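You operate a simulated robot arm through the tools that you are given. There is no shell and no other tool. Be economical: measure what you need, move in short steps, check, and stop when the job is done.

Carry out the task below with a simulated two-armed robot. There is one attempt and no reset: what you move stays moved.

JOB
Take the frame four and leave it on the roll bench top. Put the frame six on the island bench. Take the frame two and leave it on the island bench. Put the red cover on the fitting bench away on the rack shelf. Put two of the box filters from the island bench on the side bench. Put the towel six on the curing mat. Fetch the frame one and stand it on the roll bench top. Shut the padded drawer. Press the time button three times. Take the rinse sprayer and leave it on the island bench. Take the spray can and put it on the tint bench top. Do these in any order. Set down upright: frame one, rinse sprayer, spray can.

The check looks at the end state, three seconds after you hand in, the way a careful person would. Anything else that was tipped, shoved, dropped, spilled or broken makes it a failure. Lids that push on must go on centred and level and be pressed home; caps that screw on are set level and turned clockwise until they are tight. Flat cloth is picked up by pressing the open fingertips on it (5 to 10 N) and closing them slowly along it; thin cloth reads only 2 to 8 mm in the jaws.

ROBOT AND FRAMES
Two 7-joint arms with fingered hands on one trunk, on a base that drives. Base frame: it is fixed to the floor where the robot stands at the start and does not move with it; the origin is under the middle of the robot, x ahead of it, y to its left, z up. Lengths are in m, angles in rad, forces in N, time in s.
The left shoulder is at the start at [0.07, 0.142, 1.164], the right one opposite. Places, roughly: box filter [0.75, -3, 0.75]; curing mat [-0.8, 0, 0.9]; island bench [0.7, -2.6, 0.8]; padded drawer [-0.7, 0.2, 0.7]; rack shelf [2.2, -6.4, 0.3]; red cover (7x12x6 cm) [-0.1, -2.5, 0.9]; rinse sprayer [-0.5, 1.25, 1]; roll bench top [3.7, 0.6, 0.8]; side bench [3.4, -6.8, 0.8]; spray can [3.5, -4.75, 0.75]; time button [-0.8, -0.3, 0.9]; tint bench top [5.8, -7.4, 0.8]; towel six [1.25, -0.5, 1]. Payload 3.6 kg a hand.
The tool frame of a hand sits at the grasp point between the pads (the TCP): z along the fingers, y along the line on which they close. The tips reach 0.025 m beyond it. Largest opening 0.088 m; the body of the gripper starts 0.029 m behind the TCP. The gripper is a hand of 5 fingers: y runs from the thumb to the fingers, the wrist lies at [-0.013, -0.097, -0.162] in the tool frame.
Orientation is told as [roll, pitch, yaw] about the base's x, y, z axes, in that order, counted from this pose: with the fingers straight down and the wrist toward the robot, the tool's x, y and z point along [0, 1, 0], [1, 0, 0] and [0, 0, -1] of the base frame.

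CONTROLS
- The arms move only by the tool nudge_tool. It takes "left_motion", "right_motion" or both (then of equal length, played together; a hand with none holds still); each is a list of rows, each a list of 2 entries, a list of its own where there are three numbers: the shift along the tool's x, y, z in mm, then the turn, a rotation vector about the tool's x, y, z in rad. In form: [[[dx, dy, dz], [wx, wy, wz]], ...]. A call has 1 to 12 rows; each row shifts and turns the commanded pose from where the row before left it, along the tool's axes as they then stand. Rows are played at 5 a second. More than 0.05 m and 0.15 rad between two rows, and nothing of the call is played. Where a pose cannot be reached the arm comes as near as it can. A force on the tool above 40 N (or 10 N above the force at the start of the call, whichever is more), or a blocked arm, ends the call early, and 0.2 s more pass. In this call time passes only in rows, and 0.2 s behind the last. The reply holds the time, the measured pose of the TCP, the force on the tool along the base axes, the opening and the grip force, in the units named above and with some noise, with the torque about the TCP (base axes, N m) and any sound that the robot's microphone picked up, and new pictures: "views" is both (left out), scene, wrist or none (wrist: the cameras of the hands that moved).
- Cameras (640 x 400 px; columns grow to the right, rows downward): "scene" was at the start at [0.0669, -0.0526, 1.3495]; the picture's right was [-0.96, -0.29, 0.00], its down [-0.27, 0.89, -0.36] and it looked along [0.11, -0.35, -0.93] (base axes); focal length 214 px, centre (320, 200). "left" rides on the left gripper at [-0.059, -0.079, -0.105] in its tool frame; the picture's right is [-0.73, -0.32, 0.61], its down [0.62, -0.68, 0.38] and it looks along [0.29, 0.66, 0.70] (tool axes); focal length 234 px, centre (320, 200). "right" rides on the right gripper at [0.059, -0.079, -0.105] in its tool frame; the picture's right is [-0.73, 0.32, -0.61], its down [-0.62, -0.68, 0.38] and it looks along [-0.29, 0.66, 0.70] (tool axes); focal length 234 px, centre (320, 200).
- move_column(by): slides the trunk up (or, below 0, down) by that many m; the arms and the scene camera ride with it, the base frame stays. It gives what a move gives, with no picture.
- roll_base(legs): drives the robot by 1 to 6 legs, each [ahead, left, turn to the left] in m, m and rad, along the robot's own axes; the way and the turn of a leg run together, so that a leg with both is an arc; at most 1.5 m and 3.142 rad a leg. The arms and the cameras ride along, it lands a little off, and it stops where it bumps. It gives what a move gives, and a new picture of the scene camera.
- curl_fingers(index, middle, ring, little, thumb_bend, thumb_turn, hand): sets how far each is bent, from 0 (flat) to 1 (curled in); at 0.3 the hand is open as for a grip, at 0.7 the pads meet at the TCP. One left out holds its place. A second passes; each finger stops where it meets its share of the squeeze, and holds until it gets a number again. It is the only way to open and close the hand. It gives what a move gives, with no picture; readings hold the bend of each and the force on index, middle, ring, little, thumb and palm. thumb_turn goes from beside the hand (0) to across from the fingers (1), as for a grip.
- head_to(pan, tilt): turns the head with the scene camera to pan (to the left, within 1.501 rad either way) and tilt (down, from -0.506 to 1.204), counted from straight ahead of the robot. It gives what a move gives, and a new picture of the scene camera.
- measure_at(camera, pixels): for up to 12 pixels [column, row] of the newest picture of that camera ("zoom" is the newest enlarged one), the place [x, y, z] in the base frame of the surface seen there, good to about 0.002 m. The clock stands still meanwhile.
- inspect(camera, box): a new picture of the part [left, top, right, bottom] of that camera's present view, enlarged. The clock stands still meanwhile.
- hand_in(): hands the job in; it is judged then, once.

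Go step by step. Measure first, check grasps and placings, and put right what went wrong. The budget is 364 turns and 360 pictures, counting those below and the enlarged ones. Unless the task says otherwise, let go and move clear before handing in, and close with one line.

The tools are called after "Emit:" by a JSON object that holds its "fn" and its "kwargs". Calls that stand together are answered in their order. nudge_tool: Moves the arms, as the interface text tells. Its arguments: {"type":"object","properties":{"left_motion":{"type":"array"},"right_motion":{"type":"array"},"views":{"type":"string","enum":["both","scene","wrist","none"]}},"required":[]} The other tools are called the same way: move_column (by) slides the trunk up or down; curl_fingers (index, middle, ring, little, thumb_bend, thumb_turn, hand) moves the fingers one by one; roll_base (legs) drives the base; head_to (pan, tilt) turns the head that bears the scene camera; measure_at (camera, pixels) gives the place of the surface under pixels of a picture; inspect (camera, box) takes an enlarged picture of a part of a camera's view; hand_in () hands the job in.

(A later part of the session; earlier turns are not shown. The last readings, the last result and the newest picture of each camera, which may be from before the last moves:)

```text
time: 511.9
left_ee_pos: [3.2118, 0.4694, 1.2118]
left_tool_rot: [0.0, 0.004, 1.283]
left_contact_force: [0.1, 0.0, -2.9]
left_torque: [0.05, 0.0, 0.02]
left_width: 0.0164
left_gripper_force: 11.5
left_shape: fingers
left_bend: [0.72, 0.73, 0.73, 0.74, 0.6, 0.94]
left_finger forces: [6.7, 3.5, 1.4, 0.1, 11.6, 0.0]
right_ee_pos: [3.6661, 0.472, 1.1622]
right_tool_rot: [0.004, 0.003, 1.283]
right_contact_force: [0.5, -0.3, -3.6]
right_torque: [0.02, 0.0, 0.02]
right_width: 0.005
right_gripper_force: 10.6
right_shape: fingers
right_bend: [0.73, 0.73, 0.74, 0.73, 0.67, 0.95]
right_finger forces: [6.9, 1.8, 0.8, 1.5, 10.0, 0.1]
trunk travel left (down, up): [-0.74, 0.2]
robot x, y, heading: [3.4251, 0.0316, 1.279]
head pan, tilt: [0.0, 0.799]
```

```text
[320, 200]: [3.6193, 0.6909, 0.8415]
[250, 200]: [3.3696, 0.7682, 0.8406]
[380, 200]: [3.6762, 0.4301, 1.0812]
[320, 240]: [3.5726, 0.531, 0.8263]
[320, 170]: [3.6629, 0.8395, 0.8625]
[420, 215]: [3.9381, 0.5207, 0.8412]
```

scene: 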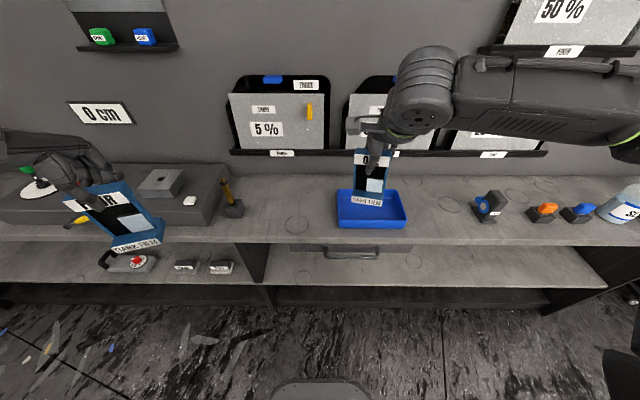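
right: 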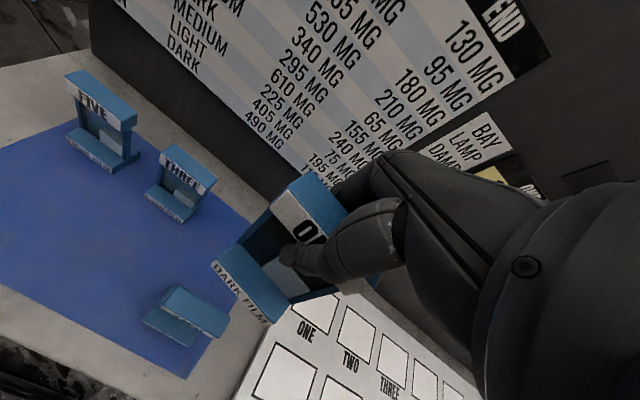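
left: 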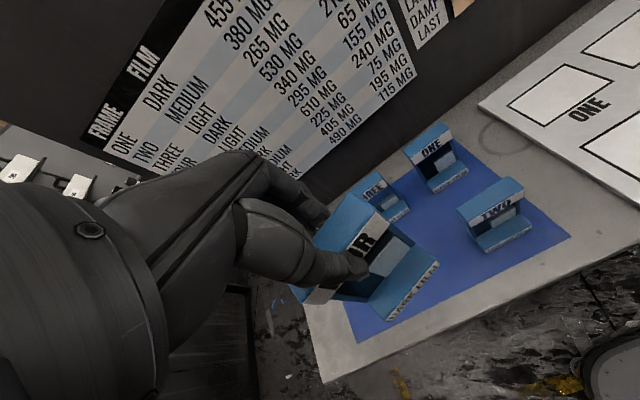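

The divider at px 255 marks the roll bench's left side; free spots are left of the tray (~[3.50,0.69]) for FOUR and right of it (~[3.96,0.54]) for ONE. I'll reposition the base, move both over and lower near the top.

Emit:
{"fn": "roll_base", "kwargs": {"legs": [[0.1, -0.12, 0]]}}

Emit:
{"fn": "nudge_tool", "kwargs": {"left_motion": [[[-18, 38, 0], [0, 0, 0]], [[-18, 38, 0], [0, 0, 0]], [[-18, 38, 0], [0, 0, 0]], [[-18, 38, 0], [0, 0, 0]], [[-18, 38, 0], [0, 0, 0]], [[0, 0, 45], [0, 0, 0]], [[0, 0, 45], [0, 0, 0]], [[0, 0, 45], [0, 0, 0]], [[0, 0, 45], [0, 0, 0]], [[0, 0, 30], [0, 0, 0]]], "right_motion": [[[-28, 10, 0], [0, 0, 0]], [[-28, 10, 0], [0, 0, 0]], [[-28, 10, 0], [0, 0, 0]], [[-28, 10, 0], [0, 0, 0]], [[-28, 10, 0], [0, 0, 0]], [[0, 0, 40], [0, 0, 0]], [[0, 0, 40], [0, 0, 0]], [[0, 0, 40], [0, 0, 0]], [[0, 0, 40], [0, 0, 0]], [[0, 0, 23], [0, 0, 0]]], "views": "both"}}

```text
time: 513.2
left_ee_pos: [3.3542, 0.5261, 1.2108]
left_tool_rot: [-0.004, 0.003, 1.284]
left_contact_force: [0.1, -0.1, -3.7]
left_torque: [0.03, 0.03, 0.01]
left_width: 0.0164
left_gripper_force: 11.6
left_shape: fingers
left_bend: [0.72, 0.73, 0.73, 0.74, 0.6, 0.94]
left_finger forces: [6.6, 3.7, 1.4, 0.1, 11.8, 0.0]
right_ee_pos: [3.8059, 0.5303, 1.164]
right_tool_rot: [0.002, 0.003, 1.284]
right_contact_force: [-0.6, 0.3, -3.6]
right_torque: [0.01, 0.01, -0.01]
right_width: 0.0044
right_gripper_force: 10.8
right_shape: fingers
right_bend: [0.73, 0.73, 0.74, 0.73, 0.67, 0.95]
right_finger forces: [7.0, 2.0, 0.9, 1.6, 10.0, 0.0]
trunk travel left (down, up): [-0.74, 0.2]
robot x, y, heading: [3.5647, 0.0865, 1.282]
head pan, tilt: [0.0, 0.799]
```

scene: 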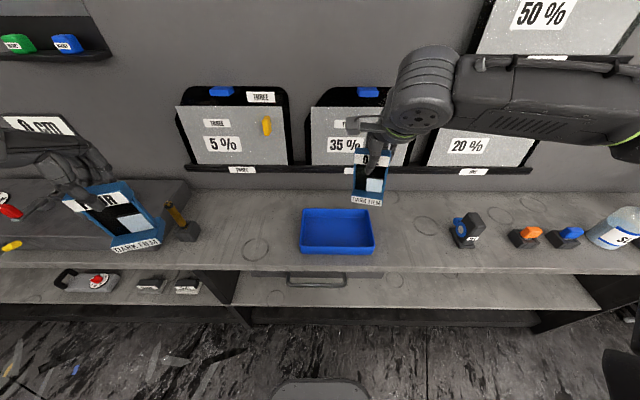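

```text
time: 515.5
left_ee_pos: [3.4959, 0.6854, 1.0007]
left_tool_rot: [0.0, 0.005, 1.285]
left_contact_force: [0.0, 0.4, -2.9]
left_torque: [-0.01, 0.01, -0.02]
left_width: 0.016
left_gripper_force: 12.2
left_shape: fingers
left_bend: [0.72, 0.73, 0.74, 0.74, 0.6, 0.94]
left_finger forces: [6.6, 3.5, 1.3, 0.0, 11.4, 0.1]
right_ee_pos: [3.9551, 0.539, 0.9796]
right_tool_rot: [0.003, 0.005, 1.284]
right_contact_force: [-0.4, 0.4, -3.6]
right_torque: [0.01, 0.02, 0.03]
right_width: 0.0046
right_gripper_force: 10.8
right_shape: fingers
right_bend: [0.73, 0.73, 0.74, 0.74, 0.67, 0.95]
right_finger forces: [6.9, 2.0, 1.0, 1.4, 10.1, 0.0]
trunk travel left (down, up): [-0.74, 0.2]
robot x, y, heading: [3.5675, 0.0894, 1.287]
head pan, tilt: [0.0, 0.799]
```

scene: 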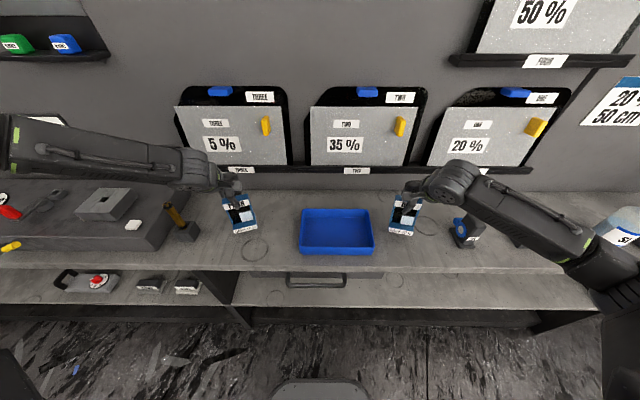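
right: 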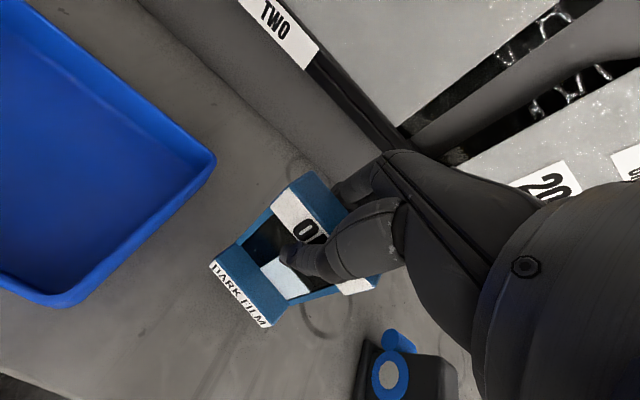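
left: 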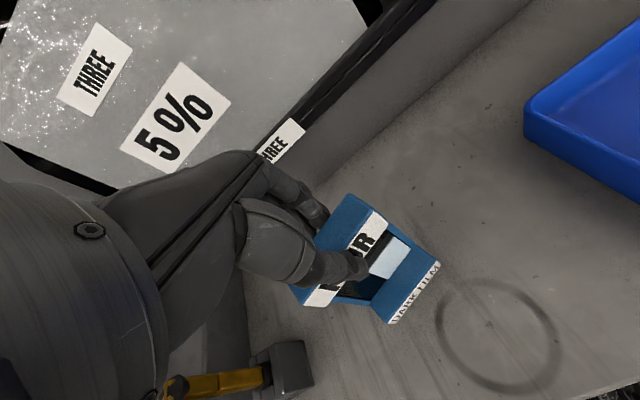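

Good positions. I'll shift FOUR 45 mm right and lower both slowly to contact.

Emit:
{"fn": "nudge_tool", "kwargs": {"left_motion": [[[-45, 0, 0], [0, 0, 0]], [[0, 0, 15], [0, 0, 0]], [[0, 0, 8], [0, 0, 0]], [[0, 0, 4], [0, 0, 0]], [[0, 0, 3], [0, 0, 0]], [[0, 0, 2], [0, 0, 0]]], "right_motion": [[[0, 0, 5], [0, 0, 0]], [[0, 0, 10], [0, 0, 0]], [[0, 0, 8], [0, 0, 0]], [[0, 0, 4], [0, 0, 0]], [[0, 0, 3], [0, 0, 0]], [[0, 0, 2], [0, 0, 0]]], "views": "none"}}

```text
time: 516.9
left_ee_pos: [3.5401, 0.6708, 0.967]
left_tool_rot: [0.0, 0.007, 1.284]
left_contact_force: [-0.1, -0.2, -3.5]
left_torque: [-0.01, 0.05, 0.01]
left_width: 0.0162
left_gripper_force: 12.1
left_shape: fingers
left_bend: [0.72, 0.73, 0.74, 0.74, 0.6, 0.94]
left_finger forces: [6.8, 3.5, 1.7, 0.0, 11.9, 0.0]
right_ee_pos: [3.9559, 0.5379, 0.9476]
right_tool_rot: [0.005, 0.004, 1.285]
right_contact_force: [0.3, -0.5, -4.2]
right_torque: [0.01, -0.01, 0.02]
right_width: 0.0046
right_gripper_force: 10.6
right_shape: fingers
right_bend: [0.73, 0.73, 0.74, 0.74, 0.67, 0.95]
right_finger forces: [6.9, 1.9, 0.8, 1.3, 10.1, 0.1]
trunk travel left (down, up): [-0.74, 0.2]
robot x, y, heading: [3.565, 0.0903, 1.282]
head pan, tilt: [0.0, 0.799]
```

Emit:
{"fn": "nudge_tool", "kwargs": {"left_motion": [[[0, 0, 2], [0, 0, 0]], [[0, 0, 2], [0, 0, 0]], [[0, 0, 1], [0, 0, 0]]], "right_motion": [[[0, 0, 2], [0, 0, 0]], [[0, 0, 2], [0, 0, 0]], [[0, 0, 1], [0, 0, 0]]], "views": "wrist"}}

```text
time: 517.6
left_ee_pos: [3.5389, 0.6705, 0.967]
left_tool_rot: [0.0, -0.001, 1.284]
left_contact_force: [-0.7, 3.1, 11.8]
left_torque: [0.01, -0.01, 0.05]
left_width: 0.0158
left_gripper_force: 14.1
left_shape: fingers
left_bend: [0.73, 0.73, 0.74, 0.74, 0.6, 0.94]
left_finger forces: [8.3, 5.5, 2.4, 0.0, 12.6, 0.0]
right_ee_pos: [3.9571, 0.5368, 0.9434]
right_tool_rot: [0.005, 0.002, 1.281]
right_contact_force: [0.5, -0.5, 1.9]
right_torque: [0.07, 0.03, -0.03]
right_width: 0.0042
right_gripper_force: 10.6
right_shape: fingers
right_bend: [0.73, 0.73, 0.74, 0.74, 0.67, 0.95]
right_finger forces: [6.9, 2.7, 0.8, 1.1, 10.6, 0.1]
trunk travel left (down, up): [-0.74, 0.2]
robot x, y, heading: [3.5665, 0.087, 1.283]
head pan, tilt: [0.0, 0.799]
```

right: 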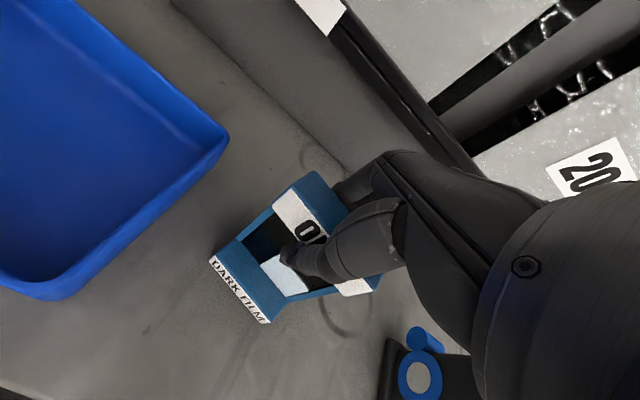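
left: 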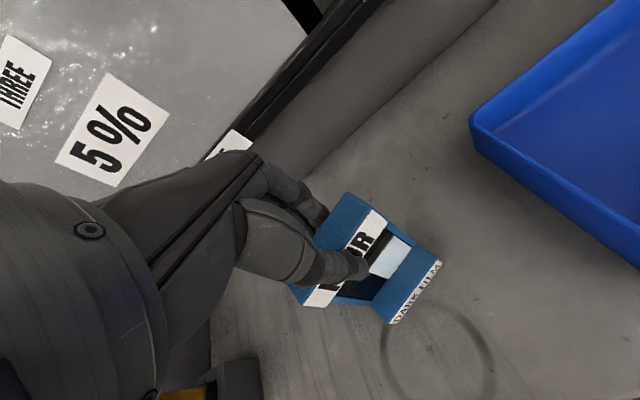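

Both are on the top. I'll open each hand gently (partly, then more) and rise.

Emit:
{"fn": "curl_fingers", "kwargs": {"hand": "left", "index": 0.5, "middle": 0.5, "ring": 0.5, "little": 0.5, "thumb_bend": 0.5}}

Emit:
{"fn": "curl_fingers", "kwargs": {"hand": "right", "index": 0.55, "middle": 0.55, "ring": 0.55, "little": 0.55, "thumb_bend": 0.55}}

Emit:
{"fn": "curl_fingers", "kwargs": {"hand": "left", "index": 0.35, "middle": 0.35, "ring": 0.35, "little": 0.35, "thumb_bend": 0.35}}

Emit:
{"fn": "curl_fingers", "kwargs": {"hand": "right", "index": 0.35, "middle": 0.35, "ring": 0.35, "little": 0.35, "thumb_bend": 0.35}}

Emit:
{"fn": "nudge_tool", "kwargs": {"left_motion": [[[0, 0, -20], [0, 0, 0]], [[0, 0, -35], [0, 0, 0]], [[0, 0, -45], [0, 0, 0]], [[0, 0, -45], [0, 0, 0]], [[0, -45, -10], [0, 0, 0]]], "right_motion": [[[0, 0, -20], [0, 0, 0]], [[0, 0, -35], [0, 0, 0]], [[0, 0, -45], [0, 0, 0]], [[0, 0, -45], [0, 0, 0]], [[0, -45, -10], [0, 0, 0]]], "views": "none"}}

Emit:
{"fn": "inspect", "kwargs": {"camera": "scene", "box": [180, 130, 500, 290]}}

```text
time: 518.6
left_ee_pos: [3.5405, 0.6692, 0.9634]
left_tool_rot: [0.0, 0.002, 1.284]
left_contact_force: [0.4, 0.7, -0.8]
left_torque: [0.03, 0.03, 0.01]
left_width: 0.0414
left_gripper_force: 0.1
left_shape: fingers
left_bend: [0.5, 0.5, 0.5, 0.5, 0.5, 0.97]
left_finger forces: [0.0, 0.0, 0.0, 0.0, 0.1, 0.0]
right_ee_pos: [3.956, 0.5367, 0.942]
right_tool_rot: [0.004, 0.001, 1.286]
right_contact_force: [1.7, -0.3, 4.3]
right_torque: [0.07, 0.0, 0.01]
right_width: 0.0041
right_gripper_force: 11.3
right_shape: fingers
right_bend: [0.73, 0.73, 0.74, 0.74, 0.67, 0.95]
right_finger forces: [7.2, 2.8, 0.9, 1.1, 10.9, 0.0]
trunk travel left (down, up): [-0.74, 0.2]
robot x, y, heading: [3.5638, 0.0875, 1.284]
head pan, tilt: [0.0, 0.799]
```

```text
time: 519.6
left_ee_pos: [3.5394, 0.6703, 0.9634]
left_tool_rot: [0.001, 0.006, 1.285]
left_contact_force: [-0.2, -0.1, 0.3]
left_torque: [-0.02, -0.02, 0.0]
left_width: 0.0414
left_gripper_force: 0.2
left_shape: fingers
left_bend: [0.5, 0.5, 0.5, 0.5, 0.5, 0.97]
left_finger forces: [0.0, 0.1, 0.1, 0.0, 0.0, 0.0]
right_ee_pos: [3.9568, 0.5373, 0.9432]
right_tool_rot: [0.003, 0.003, 1.284]
right_contact_force: [-0.2, 0.6, -0.5]
right_torque: [0.01, 0.01, -0.01]
right_width: 0.0302
right_gripper_force: 0.1
right_shape: fingers
right_bend: [0.55, 0.55, 0.55, 0.55, 0.55, 0.97]
right_finger forces: [0.0, 0.0, 0.1, 0.1, 0.0, 0.0]
trunk travel left (down, up): [-0.74, 0.2]
robot x, y, heading: [3.5674, 0.0914, 1.282]
head pan, tilt: [0.0, 0.799]
```

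```text
time: 520.6
left_ee_pos: [3.5389, 0.6707, 0.964]
left_tool_rot: [0.0, 0.004, 1.285]
left_contact_force: [0.6, 0.0, 0.7]
left_torque: [-0.01, -0.01, 0.01]
left_width: 0.0738
left_gripper_force: 0.1
left_shape: fingers
left_bend: [0.35, 0.35, 0.35, 0.35, 0.35, 0.97]
left_finger forces: [0.1, 0.0, 0.0, 0.1, 0.0, 0.0]
right_ee_pos: [3.9556, 0.5362, 0.9436]
right_tool_rot: [0.002, 0.004, 1.284]
right_contact_force: [-0.3, -0.1, -0.2]
right_torque: [0.0, 0.0, 0.02]
right_width: 0.0303
right_gripper_force: 0.0
right_shape: fingers
right_bend: [0.55, 0.55, 0.55, 0.55, 0.55, 0.97]
right_finger forces: [0.1, 0.0, 0.1, 0.0, 0.0, 0.0]
trunk travel left (down, up): [-0.74, 0.2]
robot x, y, heading: [3.5646, 0.0867, 1.284]
head pan, tilt: [0.0, 0.799]
```

```text
time: 521.6
left_ee_pos: [3.5401, 0.6705, 0.9634]
left_tool_rot: [0.002, 0.004, 1.284]
left_contact_force: [0.0, -0.2, 0.4]
left_torque: [-0.02, 0.0, -0.02]
left_width: 0.0741
left_gripper_force: 0.1
left_shape: fingers
left_bend: [0.35, 0.35, 0.35, 0.35, 0.35, 0.97]
left_finger forces: [0.0, 0.0, 0.1, 0.1, 0.0, 0.1]
right_ee_pos: [3.9568, 0.5363, 0.9415]
right_tool_rot: [0.003, 0.004, 1.285]
right_contact_force: [-0.6, -0.5, 0.2]
right_torque: [-0.03, 0.01, 0.03]
right_width: 0.0737
right_gripper_force: 0.0
right_shape: fingers
right_bend: [0.35, 0.35, 0.35, 0.35, 0.35, 0.97]
right_finger forces: [0.0, 0.0, 0.0, 0.0, 0.0, 0.1]
trunk travel left (down, up): [-0.74, 0.2]
robot x, y, heading: [3.5634, 0.0882, 1.285]
head pan, tilt: [0.0, 0.799]
```

```text
time: 522.9
left_ee_pos: [3.5254, 0.6245, 1.1216]
left_tool_rot: [0.002, 0.001, 1.285]
left_contact_force: [0.1, 0.3, 0.2]
left_torque: [0.02, 0.04, -0.02]
left_width: 0.074
left_gripper_force: 0.1
left_shape: fingers
left_bend: [0.35, 0.35, 0.35, 0.35, 0.35, 0.97]
left_finger forces: [0.0, 0.1, 0.1, 0.0, 0.1, 0.0]
right_ee_pos: [3.9455, 0.4914, 1.1024]
right_tool_rot: [0.004, -0.001, 1.285]
right_contact_force: [-0.3, 0.1, -0.2]
right_torque: [0.0, -0.01, 0.0]
right_width: 0.0741
right_gripper_force: 0.0
right_shape: fingers
right_bend: [0.35, 0.35, 0.35, 0.35, 0.35, 0.97]
right_finger forces: [0.0, 0.1, 0.0, 0.2, 0.1, 0.1]
trunk travel left (down, up): [-0.74, 0.2]
robot x, y, heading: [3.5636, 0.0888, 1.282]
head pan, tilt: [0.0, 0.799]
```

```text
2.00 times, centred on (340, 210) of scene
```

zoom: 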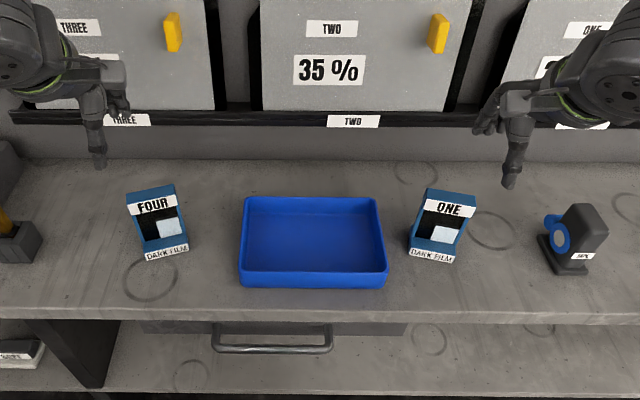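

FOUR and ONE stand on the roll bench. Next frame TWO: I'll turn west and drive back through the passage, then face the frame bench.

Emit:
{"fn": "roll_base", "kwargs": {"legs": [[-0.06, 0, 0], [0, 0, 1.57], [1.5, 0, 0], [1.5, 0, 0], [0, 0, -3.12], [-0.3, -0.25, 0]]}}

Emit:
{"fn": "roll_base", "kwargs": {"legs": [[0, -0.75, 0]]}}

Emit:
{"fn": "head_to", "kwargs": {"pan": 0.0, "tilt": 0.85}}

```text
time: 551.1
left_ee_pos: [0.8622, 0.7826, 1.121]
left_tool_rot: [0.001, 0.004, -0.317]
left_contact_force: [-0.5, 0.2, 0.1]
left_torque: [0.0, 0.01, 0.01]
left_width: 0.074
left_gripper_force: 0.1
left_shape: fingers
left_bend: [0.35, 0.35, 0.35, 0.35, 0.35, 0.97]
left_finger forces: [0.0, 0.1, 0.1, 0.1, 0.0, 0.1]
right_ee_pos: [0.7164, 0.3659, 1.0997]
right_tool_rot: [0.003, 0.005, -0.318]
right_contact_force: [-0.2, 0.2, -0.2]
right_torque: [-0.02, 0.0, 0.01]
right_width: 0.074
right_gripper_force: 0.0
right_shape: fingers
right_bend: [0.35, 0.35, 0.35, 0.35, 0.35, 0.97]
right_finger forces: [0.0, 0.0, 0.1, 0.0, 0.0, 0.1]
trunk travel left (down, up): [-0.74, 0.2]
robot x, y, heading: [0.3178, 0.7596, -0.316]
head pan, tilt: [0.0, 0.799]
```

scene: 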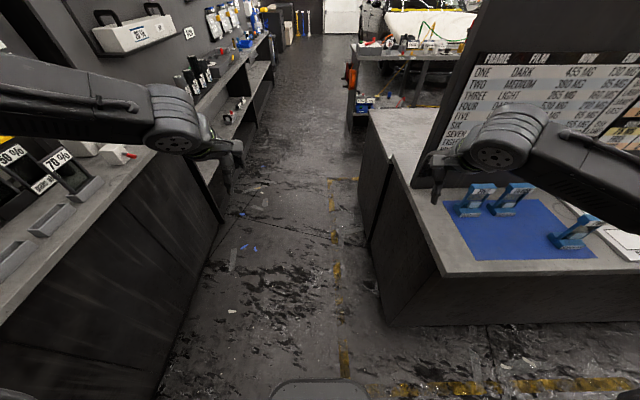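

```text
time: 555.2
left_ee_pos: [0.626, 0.072, 1.1195]
left_tool_rot: [0.0, 0.002, -0.321]
left_contact_force: [0.8, 0.2, 0.5]
left_torque: [-0.01, 0.02, 0.01]
left_width: 0.074
left_gripper_force: 0.1
left_shape: fingers
left_bend: [0.35, 0.35, 0.35, 0.35, 0.35, 0.97]
left_finger forces: [0.0, 0.1, 0.1, 0.1, 0.0, 0.1]
right_ee_pos: [0.4792, -0.3419, 1.0997]
right_tool_rot: [0.003, 0.003, -0.323]
right_contact_force: [0.3, -0.2, -0.7]
right_torque: [0.05, 0.02, 0.04]
right_width: 0.0741
right_gripper_force: 0.1
right_shape: fingers
right_bend: [0.35, 0.35, 0.35, 0.35, 0.35, 0.97]
right_finger forces: [0.0, 0.0, 0.0, 0.0, 0.0, 0.1]
trunk travel left (down, up): [-0.74, 0.2]
robot x, y, heading: [0.086, 0.0546, -0.325]
head pan, tilt: [0.0, 0.799]
```

scene: 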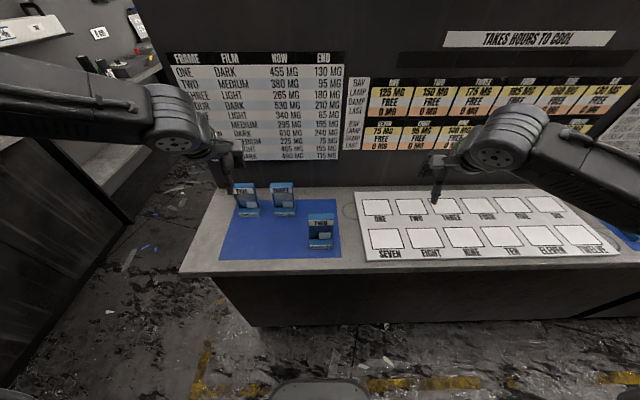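

```text
time: 555.8
left_ee_pos: [0.6249, 0.0718, 1.1202]
left_tool_rot: [0.001, 0.004, -0.321]
left_contact_force: [-1.0, -0.2, -0.1]
left_torque: [-0.02, 0.0, -0.01]
left_width: 0.0741
left_gripper_force: 0.1
left_shape: fingers
left_bend: [0.35, 0.35, 0.35, 0.35, 0.35, 0.97]
left_finger forces: [0.1, 0.0, 0.0, 0.0, 0.0, 0.1]
right_ee_pos: [0.4773, -0.3437, 1.0998]
right_tool_rot: [0.003, 0.004, -0.32]
right_contact_force: [0.5, -0.3, 0.6]
right_torque: [0.0, 0.02, 0.02]
right_width: 0.0739
right_gripper_force: 0.0
right_shape: fingers
right_bend: [0.35, 0.35, 0.35, 0.35, 0.35, 0.97]
right_finger forces: [0.0, 0.0, 0.0, 0.1, 0.1, 0.0]
trunk travel left (down, up): [-0.74, 0.2]
robot x, y, heading: [0.0866, 0.0495, -0.318]
head pan, tilt: [0.0, 0.85]
```

scene: 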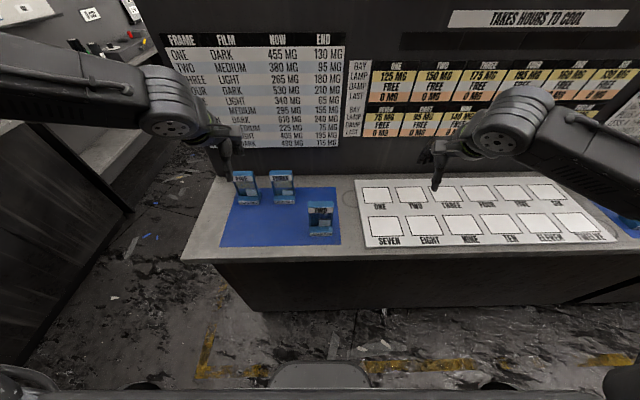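

TWO's bar is at about [0.556,-0.11]. I'll square up and shift right 0.15 m so the left hand can take it.

Emit:
{"fn": "roll_base", "kwargs": {"legs": [[0, 0, 0.065], [0, -0.15, 0]]}}

Emit:
{"fn": "measure_at", "kwargs": {"camera": "scene", "pixels": [[320, 200]]}}

```text
time: 557.6
left_ee_pos: [0.5858, -0.0372, 1.1198]
left_tool_rot: [-0.002, 0.003, -0.258]
left_contact_force: [0.9, 0.0, 0.0]
left_torque: [-0.02, 0.03, 0.01]
left_width: 0.0741
left_gripper_force: 0.1
left_shape: fingers
left_bend: [0.35, 0.35, 0.35, 0.35, 0.35, 0.97]
left_finger forces: [0.1, 0.0, 0.0, 0.1, 0.0, 0.1]
right_ee_pos: [0.4647, -0.4585, 1.0996]
right_tool_rot: [0.002, 0.005, -0.259]
right_contact_force: [0.0, 0.5, -0.5]
right_torque: [-0.02, -0.01, -0.05]
right_width: 0.0743
right_gripper_force: 0.1
right_shape: fingers
right_bend: [0.35, 0.35, 0.35, 0.35, 0.35, 0.97]
right_finger forces: [0.0, 0.0, 0.1, 0.0, 0.0, 0.0]
trunk travel left (down, up): [-0.74, 0.2]
robot x, y, heading: [0.0461, -0.0913, -0.26]
head pan, tilt: [0.0, 0.85]
```

scene: 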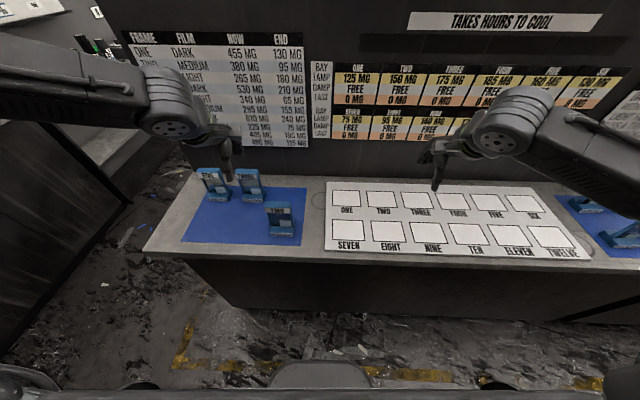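

```text
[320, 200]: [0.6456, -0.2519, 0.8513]
```

I'll bring the left hand over TWO and down to just above the bar.

Emit:
{"fn": "nudge_tool", "kwargs": {"left_motion": [[[-39, -5, 0], [0, 0, 0]], [[-38.5, -5, 0], [0, 0, 0]], [[0, 0, 48], [0, 0, 0]], [[0, 0, 40], [0, 0, 0]]], "views": "wrist"}}

Emit:
{"fn": "measure_at", "kwargs": {"camera": "left", "pixels": [[370, 250], [385, 240], [400, 260]]}}

```text
time: 558.6
left_ee_pos: [0.554, -0.1124, 1.0319]
left_tool_rot: [0.001, 0.002, -0.258]
left_contact_force: [0.1, -0.3, 0.2]
left_torque: [-0.02, -0.01, 0.01]
left_width: 0.0739
left_gripper_force: 0.0
left_shape: fingers
left_bend: [0.35, 0.35, 0.35, 0.35, 0.35, 0.97]
left_finger forces: [0.0, 0.0, 0.1, 0.1, 0.0, 0.0]
right_ee_pos: [0.4641, -0.4594, 1.0991]
right_tool_rot: [0.002, 0.003, -0.259]
right_contact_force: [0.2, -1.0, -0.5]
right_torque: [-0.02, 0.02, -0.03]
right_width: 0.074
right_gripper_force: 0.1
right_shape: fingers
right_bend: [0.35, 0.35, 0.35, 0.35, 0.35, 0.97]
right_finger forces: [0.1, 0.0, 0.0, 0.1, 0.1, 0.0]
trunk travel left (down, up): [-0.74, 0.2]
robot x, y, heading: [0.0462, -0.091, -0.266]
head pan, tilt: [0.0, 0.85]
```

left: 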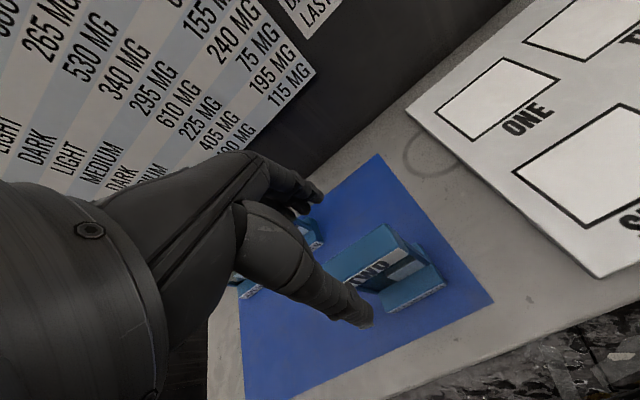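

```text
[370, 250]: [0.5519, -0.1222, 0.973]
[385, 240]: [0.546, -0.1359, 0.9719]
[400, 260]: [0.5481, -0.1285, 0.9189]
```

Aligned with TWO. I'll lower 76 mm, close and lift.

Emit:
{"fn": "nudge_tool", "kwargs": {"left_motion": [[[0, 0, 35], [0, 0, 0]], [[0, 0, 25], [0, 0, 0]], [[0, 0, 16], [0, 0, 0]]], "views": "none"}}

Emit:
{"fn": "curl_fingers", "kwargs": {"hand": "left", "index": 0.64, "middle": 0.64, "ring": 0.64, "little": 0.64, "thumb_bend": 0.64}}

Emit:
{"fn": "curl_fingers", "kwargs": {"hand": "left", "index": 0.74, "middle": 0.74, "ring": 0.74, "little": 0.74, "thumb_bend": 0.74}}

Emit:
{"fn": "nudge_tool", "kwargs": {"left_motion": [[[0, 0, -12], [0, 0, 0]], [[0, 0, -30], [0, 0, 0]], [[0, 0, -48], [0, 0, 0]], [[0, 0, -48], [0, 0, 0]], [[0, -30, -30], [0, 0, 0]], [[0, -30, -10], [0, 0, 0]]], "views": "both"}}

```text
time: 559.4
left_ee_pos: [0.5537, -0.1031, 0.9611]
left_tool_rot: [0.001, 0.001, -0.259]
left_contact_force: [0.0, -0.1, 1.1]
left_torque: [0.01, 0.01, -0.01]
left_width: 0.074
left_gripper_force: 0.0
left_shape: fingers
left_bend: [0.35, 0.35, 0.35, 0.35, 0.35, 0.97]
left_finger forces: [0.0, 0.1, 0.1, 0.0, 0.1, 0.0]
left hand out of reach, approached as far as the arm can: row 3
right_ee_pos: [0.4639, -0.4609, 1.1003]
right_tool_rot: [0.004, 0.002, -0.259]
right_contact_force: [-0.5, 0.7, 0.2]
right_torque: [0.0, 0.0, -0.01]
right_width: 0.0738
right_gripper_force: 0.1
right_shape: fingers
right_bend: [0.35, 0.35, 0.35, 0.35, 0.35, 0.97]
right_finger forces: [0.1, 0.0, 0.1, 0.0, 0.0, 0.1]
trunk travel left (down, up): [-0.74, 0.2]
robot x, y, heading: [0.0481, -0.0893, -0.257]
head pan, tilt: [0.0, 0.85]
```

```text
time: 560.4
left_ee_pos: [0.5548, -0.1029, 0.9619]
left_tool_rot: [0.0, 0.004, -0.259]
left_contact_force: [1.0, -1.3, 0.2]
left_torque: [-0.02, 0.04, 0.0]
left_width: 0.015
left_gripper_force: 2.3
left_shape: fingers
left_bend: [0.62, 0.64, 0.63, 0.64, 0.62, 0.97]
left_finger forces: [1.4, 0.0, 1.1, 0.1, 1.5, 0.1]
right_ee_pos: [0.4646, -0.4606, 1.0997]
right_tool_rot: [0.004, 0.004, -0.258]
right_contact_force: [0.8, -0.1, 1.2]
right_torque: [0.02, 0.01, -0.01]
right_width: 0.074
right_gripper_force: 0.2
right_shape: fingers
right_bend: [0.35, 0.35, 0.35, 0.35, 0.35, 0.97]
right_finger forces: [0.0, 0.0, 0.0, 0.1, 0.1, 0.0]
trunk travel left (down, up): [-0.74, 0.2]
robot x, y, heading: [0.0457, -0.0918, -0.262]
head pan, tilt: [0.0, 0.85]
```

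```text
time: 561.4
left_ee_pos: [0.5534, -0.1029, 0.9623]
left_tool_rot: [0.0, 0.004, -0.259]
left_contact_force: [-0.2, -0.4, -1.3]
left_torque: [0.01, 0.07, -0.02]
left_width: 0.0088
left_gripper_force: 12.3
left_shape: fingers
left_bend: [0.73, 0.73, 0.73, 0.74, 0.64, 0.95]
left_finger forces: [7.3, 2.8, 2.9, 0.5, 11.3, 0.1]
right_ee_pos: [0.4646, -0.4607, 1.0986]
right_tool_rot: [0.004, 0.004, -0.258]
right_contact_force: [0.5, -0.1, 0.1]
right_torque: [-0.02, 0.06, 0.03]
right_width: 0.0738
right_gripper_force: 0.0
right_shape: fingers
right_bend: [0.35, 0.35, 0.35, 0.35, 0.35, 0.97]
right_finger forces: [0.0, 0.0, 0.1, 0.1, 0.0, 0.0]
trunk travel left (down, up): [-0.74, 0.2]
robot x, y, heading: [0.0458, -0.0964, -0.26]
head pan, tilt: [0.0, 0.85]
```

```text
time: 562.8
left_ee_pos: [0.4976, -0.0876, 1.1403]
left_tool_rot: [0.001, 0.003, -0.258]
left_contact_force: [-0.1, -0.4, -3.7]
left_torque: [-0.02, 0.0, -0.03]
left_width: 0.0086
left_gripper_force: 12.4
left_shape: fingers
left_bend: [0.73, 0.73, 0.73, 0.74, 0.64, 0.95]
left_finger forces: [7.4, 3.5, 2.2, 0.3, 11.6, 0.0]
right_ee_pos: [0.4631, -0.4601, 1.0995]
right_tool_rot: [0.005, 0.003, -0.258]
right_contact_force: [0.8, 0.4, 0.0]
right_torque: [-0.02, 0.0, 0.0]
right_width: 0.0736
right_gripper_force: 0.1
right_shape: fingers
right_bend: [0.35, 0.35, 0.35, 0.35, 0.35, 0.97]
right_finger forces: [0.1, 0.0, 0.0, 0.1, 0.0, 0.0]
trunk travel left (down, up): [-0.74, 0.2]
robot x, y, heading: [0.0471, -0.0914, -0.258]
head pan, tilt: [0.0, 0.85]
```

scene: 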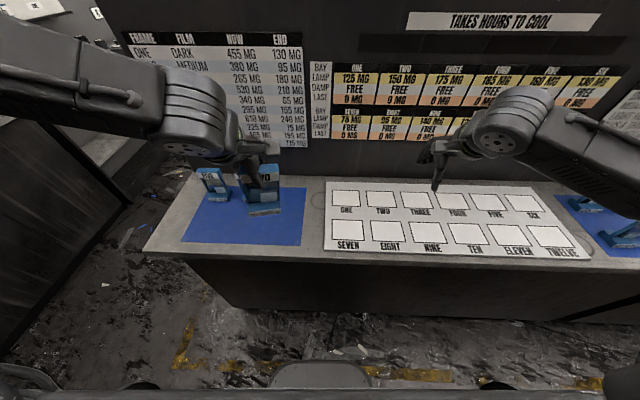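
left: 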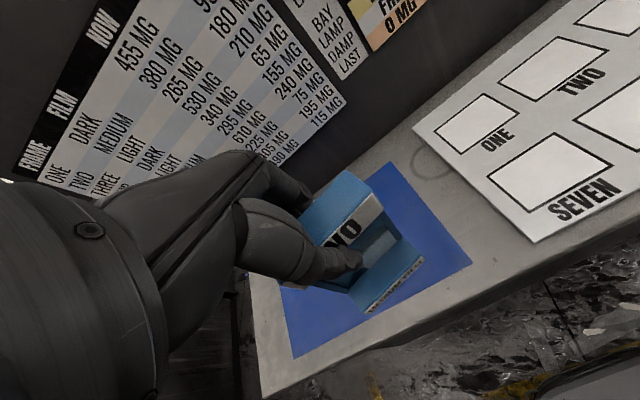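

TWO is held. The red cover is close to the aisle edge of the fitting bench, so on the way I'll pick it with the right hand. I'll raise the trunk and strafe down the aisle facing the benches.

Emit:
{"fn": "move_column", "kwargs": {"by": 0.1}}

Emit:
{"fn": "roll_base", "kwargs": {"legs": [[-0.1, -1.1, 0], [0, -1.12, 0]]}}

Emit:
{"fn": "head_to", "kwargs": {"pan": -0.1, "tilt": 0.85}}

Emit:
{"fn": "inspect", "kwargs": {"camera": "scene", "box": [240, 120, 440, 260]}}

```text
time: 564.1
left_ee_pos: [0.4994, -0.0873, 1.2391]
left_tool_rot: [0.0, 0.003, -0.258]
left_contact_force: [-0.7, 0.4, -3.8]
left_torque: [0.01, 0.02, 0.01]
left_width: 0.0088
left_gripper_force: 12.7
left_shape: fingers
left_bend: [0.73, 0.73, 0.73, 0.74, 0.64, 0.95]
left_finger forces: [7.5, 3.6, 2.1, 0.4, 11.6, 0.0]
right_ee_pos: [0.4659, -0.4612, 1.2002]
right_tool_rot: [0.002, 0.004, -0.259]
right_contact_force: [0.0, 0.0, 0.8]
right_torque: [0.0, -0.02, 0.04]
right_width: 0.0742
right_gripper_force: 0.2
right_shape: fingers
right_bend: [0.35, 0.35, 0.35, 0.35, 0.35, 0.97]
right_finger forces: [0.0, 0.0, 0.1, 0.0, 0.0, 0.0]
trunk travel left (down, up): [-0.84, 0.1]
robot x, y, heading: [0.0463, -0.0953, -0.258]
head pan, tilt: [0.0, 0.85]
```

```text
time: 575.3
left_ee_pos: [-0.154, -2.2283, 1.2391]
left_tool_rot: [0.0, 0.003, -0.221]
left_contact_force: [0.5, 0.6, -3.9]
left_torque: [-0.03, -0.03, 0.0]
left_width: 0.0091
left_gripper_force: 12.8
left_shape: fingers
left_bend: [0.73, 0.73, 0.73, 0.74, 0.64, 0.95]
left_finger forces: [7.5, 3.6, 2.1, 0.5, 11.7, 0.1]
right_ee_pos: [-0.1766, -2.6031, 1.2]
right_tool_rot: [0.004, 0.005, -0.222]
right_contact_force: [-0.1, 0.1, 0.0]
right_torque: [-0.01, 0.01, -0.03]
right_width: 0.0743
right_gripper_force: 0.0
right_shape: fingers
right_bend: [0.35, 0.35, 0.35, 0.35, 0.35, 0.97]
right_finger forces: [0.1, 0.0, 0.0, 0.1, 0.1, 0.0]
trunk travel left (down, up): [-0.84, 0.1]
robot x, y, heading: [-0.609, -2.2505, -0.224]
head pan, tilt: [0.0, 0.85]
```

scene: 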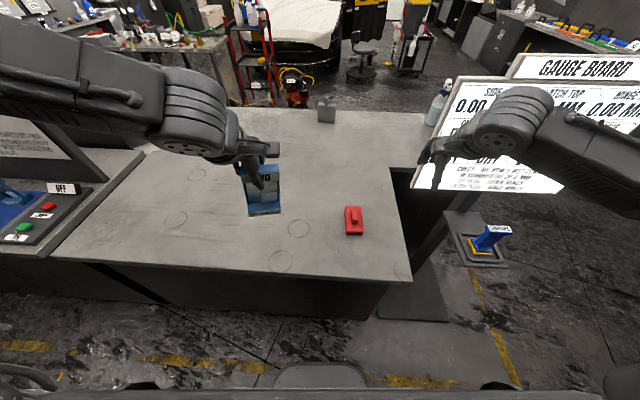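

```text
time: 576.0
left_ee_pos: [-0.1542, -2.2292, 1.2398]
left_tool_rot: [0.0, 0.003, -0.224]
left_contact_force: [1.1, -0.6, -4.4]
left_torque: [0.01, -0.03, 0.03]
left_width: 0.0088
left_gripper_force: 12.5
left_shape: fingers
left_bend: [0.73, 0.73, 0.73, 0.74, 0.64, 0.95]
left_finger forces: [7.5, 3.6, 2.1, 0.4, 11.7, 0.0]
right_ee_pos: [-0.1759, -2.605, 1.1981]
right_tool_rot: [0.004, 0.002, -0.224]
right_contact_force: [-0.4, -0.4, -0.4]
right_torque: [-0.01, 0.0, 0.03]
right_width: 0.0742
right_gripper_force: 0.1
right_shape: fingers
right_bend: [0.35, 0.35, 0.35, 0.35, 0.35, 0.97]
right_finger forces: [0.0, 0.0, 0.0, 0.1, 0.0, 0.0]
trunk travel left (down, up): [-0.84, 0.1]
robot x, y, heading: [-0.6065, -2.2499, -0.225]
head pan, tilt: [-0.099, 0.85]
```

scene: 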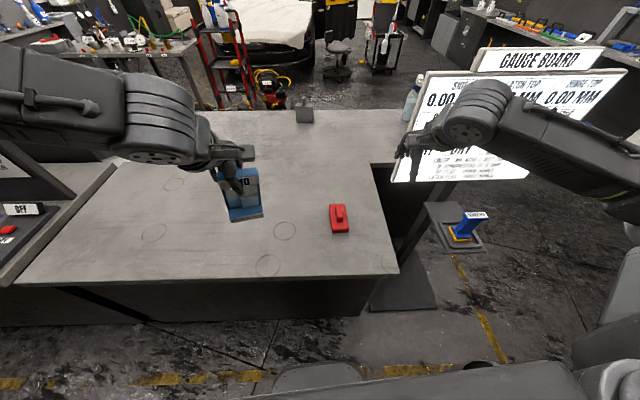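

```text
2.86 times, centred on (340, 190) of scene
```

zoom: 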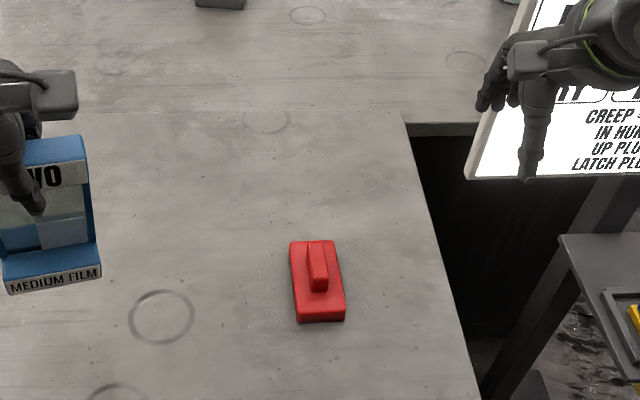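

The red cover lies with its long axis away from me and a fin on top. I'll measure it.

Emit:
{"fn": "measure_at", "kwargs": {"camera": "zoom", "pixels": [[315, 245], [320, 272], [319, 288], [300, 245], [335, 243], [298, 318], [343, 315], [320, 310], [328, 265], [340, 280]]}}

```text
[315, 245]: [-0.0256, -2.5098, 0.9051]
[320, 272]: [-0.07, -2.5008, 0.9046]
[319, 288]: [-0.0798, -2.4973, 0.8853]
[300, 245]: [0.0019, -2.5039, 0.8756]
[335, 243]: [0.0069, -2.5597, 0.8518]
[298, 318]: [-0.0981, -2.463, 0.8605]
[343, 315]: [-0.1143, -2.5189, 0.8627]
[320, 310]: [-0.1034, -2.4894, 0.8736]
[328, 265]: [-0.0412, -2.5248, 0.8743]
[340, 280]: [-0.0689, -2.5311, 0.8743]
```

The fin is 55 mm long, top z 0.905, centred at [-0.052,-2.504] and aligned with me. I'll pinch it front-to-back; moving the right hand above it.

Emit:
{"fn": "nudge_tool", "kwargs": {"right_motion": [[[31.5, 24.6, 0], [0, 0, 0]], [[31.5, 24.6, 0], [0, 0, 0]], [[31.5, 24.6, 0], [0, 0, 0]], [[31.5, 24.6, 0], [0, 0, 0]], [[0, 0, 45], [0, 0, 0]], [[0, 0, 45], [0, 0, 0]], [[0, 0, 45], [0, 0, 0]], [[0, 0, 45], [0, 0, 0]], [[0, 0, 45], [0, 0, 0]]], "views": "wrist"}}

Emit:
{"fn": "inspect", "kwargs": {"camera": "right", "box": [140, 130, 460, 370]}}

```text
time: 578.0
left_ee_pos: [-0.155, -2.229, 1.2394]
left_tool_rot: [0.002, 0.0, -0.224]
left_contact_force: [0.5, 0.4, -3.9]
left_torque: [0.02, 0.02, -0.01]
left_width: 0.009
left_gripper_force: 13.3
left_shape: fingers
left_bend: [0.73, 0.73, 0.73, 0.74, 0.64, 0.95]
left_finger forces: [7.5, 3.7, 2.0, 0.4, 11.5, 0.1]
right_ee_pos: [-0.0521, -2.4988, 0.9733]
right_tool_rot: [0.004, 0.005, -0.223]
right_contact_force: [0.9, 0.1, -0.5]
right_torque: [-0.01, -0.01, -0.02]
right_width: 0.0741
right_gripper_force: 0.1
right_shape: fingers
right_bend: [0.35, 0.35, 0.35, 0.35, 0.35, 0.97]
right_finger forces: [0.0, 0.0, 0.0, 0.1, 0.0, 0.0]
trunk travel left (down, up): [-0.84, 0.1]
robot x, y, heading: [-0.6091, -2.2494, -0.224]
head pan, tilt: [-0.099, 0.85]
```

right: 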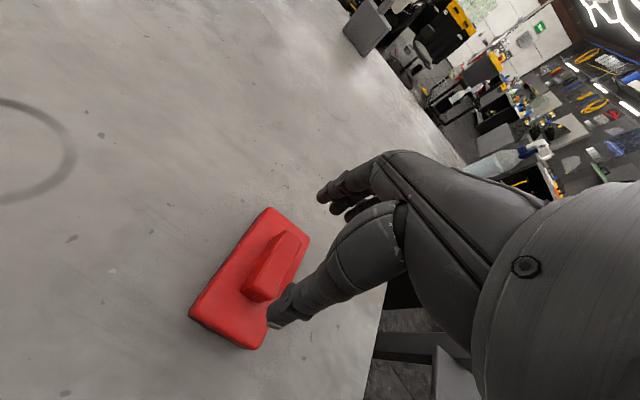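

```text
1.67 times, centred on (300, 250) of right
```

zoom: 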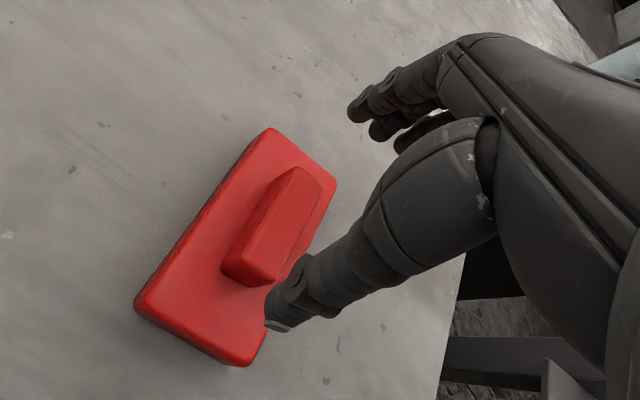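

Emit:
{"fn": "measure_at", "kwargs": {"camera": "zoom", "pixels": [[300, 178], [315, 190], [235, 258], [262, 270], [275, 215], [285, 310], [355, 110], [200, 330]]}}

```text
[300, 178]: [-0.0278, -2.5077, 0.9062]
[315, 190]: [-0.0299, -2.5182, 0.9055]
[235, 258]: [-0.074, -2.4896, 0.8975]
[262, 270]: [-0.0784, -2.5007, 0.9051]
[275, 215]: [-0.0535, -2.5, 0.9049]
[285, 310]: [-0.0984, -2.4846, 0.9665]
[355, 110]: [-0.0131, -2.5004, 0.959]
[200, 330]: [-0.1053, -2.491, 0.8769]
```

The fin is 5 mm to the right of my line. I'll adjust, lower 71 mm and close.

Emit:
{"fn": "nudge_tool", "kwargs": {"right_motion": [[[-5, 0, 30], [0, 0, 0]], [[0, 0, 25], [0, 0, 0]], [[0, 0, 10], [0, 0, 0]], [[0, 0, 5], [0, 0, 0]]], "views": "wrist"}}

Emit:
{"fn": "curl_fingers", "kwargs": {"hand": "right", "index": 0.6, "middle": 0.6, "ring": 0.6, "little": 0.6, "thumb_bend": 0.6}}

Emit:
{"fn": "nudge_tool", "kwargs": {"right_motion": [[[0, 0, -10], [0, 0, 0]], [[0, 0, -20], [0, 0, 0]], [[0, 0, -30], [0, 0, 0]]], "views": "both"}}

```text
time: 579.0
left_ee_pos: [-0.1541, -2.2293, 1.2398]
left_tool_rot: [0.0, 0.003, -0.225]
left_contact_force: [0.4, -0.8, -3.8]
left_torque: [0.0, -0.01, 0.01]
left_width: 0.0089
left_gripper_force: 12.7
left_shape: fingers
left_bend: [0.73, 0.73, 0.73, 0.74, 0.64, 0.95]
left_finger forces: [7.5, 3.8, 2.0, 0.3, 11.5, 0.1]
right_ee_pos: [-0.0538, -2.5053, 0.9045]
right_tool_rot: [0.003, 0.005, -0.223]
right_contact_force: [0.6, 0.6, 0.9]
right_torque: [0.01, 0.02, 0.0]
right_width: 0.0743
right_gripper_force: 0.2
right_shape: fingers
right_bend: [0.35, 0.35, 0.35, 0.35, 0.35, 0.97]
right_finger forces: [0.2, 0.1, 0.0, 0.0, 0.1, 0.1]
trunk travel left (down, up): [-0.84, 0.1]
robot x, y, heading: [-0.6092, -2.2504, -0.226]
head pan, tilt: [-0.099, 0.85]
```

right: 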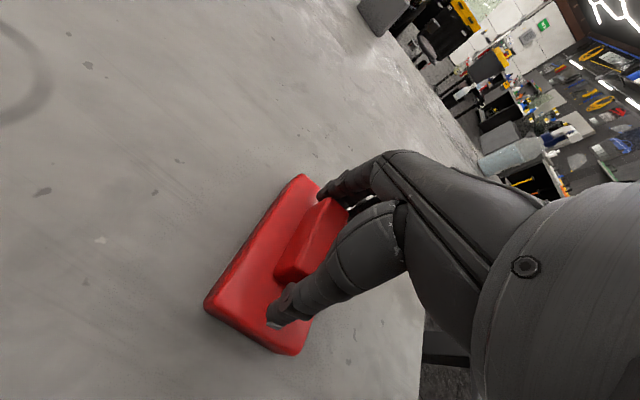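

```text
time: 580.0
left_ee_pos: [-0.1556, -2.2277, 1.2393]
left_tool_rot: [0.001, 0.003, -0.223]
left_contact_force: [-0.7, -0.4, -3.4]
left_torque: [0.02, 0.01, 0.01]
left_width: 0.0089
left_gripper_force: 12.5
left_shape: fingers
left_bend: [0.73, 0.73, 0.73, 0.74, 0.64, 0.95]
left_finger forces: [7.5, 3.6, 2.0, 0.4, 11.5, 0.0]
right_ee_pos: [-0.0535, -2.5049, 0.9059]
right_tool_rot: [0.001, 0.005, -0.223]
right_contact_force: [0.8, 0.6, 2.4]
right_torque: [-0.07, -0.21, 0.01]
right_width: 0.0559
right_gripper_force: 18.1
right_shape: fingers
right_bend: [0.45, 0.5, 0.6, 0.6, 0.45, 0.96]
right_finger forces: [11.3, 7.7, 0.0, 0.1, 18.1, 0.0]
trunk travel left (down, up): [-0.84, 0.1]
robot x, y, heading: [-0.6102, -2.2522, -0.222]
head pan, tilt: [-0.099, 0.85]
```

```text
time: 580.8
left_ee_pos: [-0.1537, -2.2296, 1.2402]
left_tool_rot: [0.001, 0.005, -0.224]
left_contact_force: [-0.6, 0.4, -4.4]
left_torque: [0.01, 0.01, 0.01]
left_width: 0.0086
left_gripper_force: 13.2
left_shape: fingers
left_bend: [0.73, 0.73, 0.73, 0.74, 0.64, 0.95]
left_finger forces: [7.6, 3.6, 2.1, 0.3, 11.5, 0.0]
right_ee_pos: [-0.054, -2.506, 0.9634]
right_tool_rot: [0.003, 0.004, -0.224]
right_contact_force: [0.3, -0.1, -0.5]
right_torque: [0.01, -0.01, 0.02]
right_width: 0.0559
right_gripper_force: 18.0
right_shape: fingers
right_bend: [0.46, 0.51, 0.6, 0.6, 0.45, 0.96]
right_finger forces: [11.1, 7.0, 0.1, 0.0, 18.3, 0.1]
trunk travel left (down, up): [-0.84, 0.1]
robot x, y, heading: [-0.6098, -2.2504, -0.225]
head pan, tilt: [-0.099, 0.85]
```

scene: 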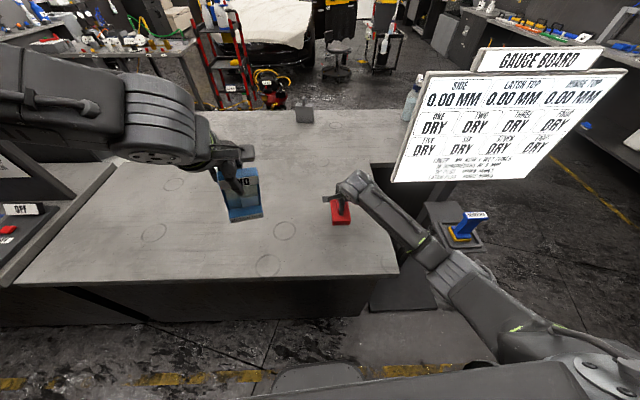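
right: 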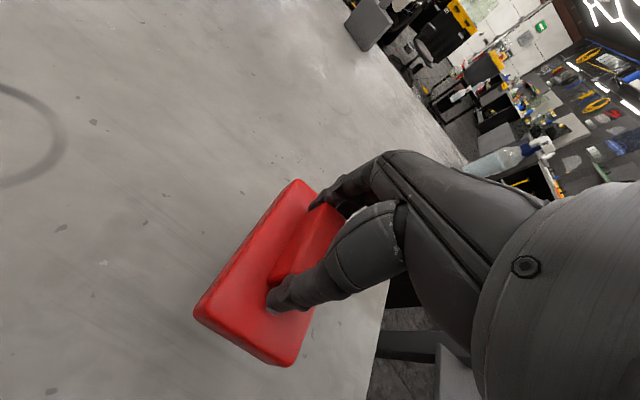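

The cover is lifted. I'll measure the gauge board's floor base to route around it, and tuck the right hand.

Emit:
{"fn": "measure_at", "kwargs": {"camera": "scene", "pixels": [[435, 310], [455, 250], [508, 240], [375, 310], [430, 205], [398, 270]]}}

Emit:
{"fn": "nudge_tool", "kwargs": {"right_motion": [[[0, 0, -45], [0, 0, 0]], [[0, 0, -45], [0, 0, 0]], [[-10, -30, -35], [0, 0, 0]], [[-10, -30, -35], [0, 0, 0]], [[-10, -30, -35], [0, 0, 0]]], "views": "none"}}

```text
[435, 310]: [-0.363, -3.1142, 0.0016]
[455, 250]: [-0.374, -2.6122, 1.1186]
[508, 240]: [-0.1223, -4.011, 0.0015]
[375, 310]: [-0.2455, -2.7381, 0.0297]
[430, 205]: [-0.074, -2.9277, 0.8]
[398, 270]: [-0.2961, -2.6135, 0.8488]
```

```text
time: 582.0
left_ee_pos: [-0.156, -2.2296, 1.2397]
left_tool_rot: [0.0, 0.003, -0.223]
left_contact_force: [-1.0, -0.4, -3.6]
left_torque: [0.01, 0.0, -0.01]
left_width: 0.0089
left_gripper_force: 12.4
left_shape: fingers
left_bend: [0.73, 0.73, 0.73, 0.74, 0.64, 0.95]
left_finger forces: [7.5, 3.6, 2.1, 0.4, 11.6, 0.0]
right_ee_pos: [-0.151, -2.5163, 1.1622]
right_tool_rot: [0.004, 0.003, -0.226]
right_contact_force: [-0.2, 0.1, -0.7]
right_torque: [0.03, 0.01, -0.01]
right_width: 0.0552
right_gripper_force: 17.9
right_shape: fingers
right_bend: [0.46, 0.51, 0.6, 0.6, 0.45, 0.96]
right_finger forces: [11.1, 6.7, 0.1, 0.0, 18.1, 0.0]
trunk travel left (down, up): [-0.84, 0.1]
robot x, y, heading: [-0.6115, -2.2486, -0.225]
head pan, tilt: [-0.099, 0.85]
```

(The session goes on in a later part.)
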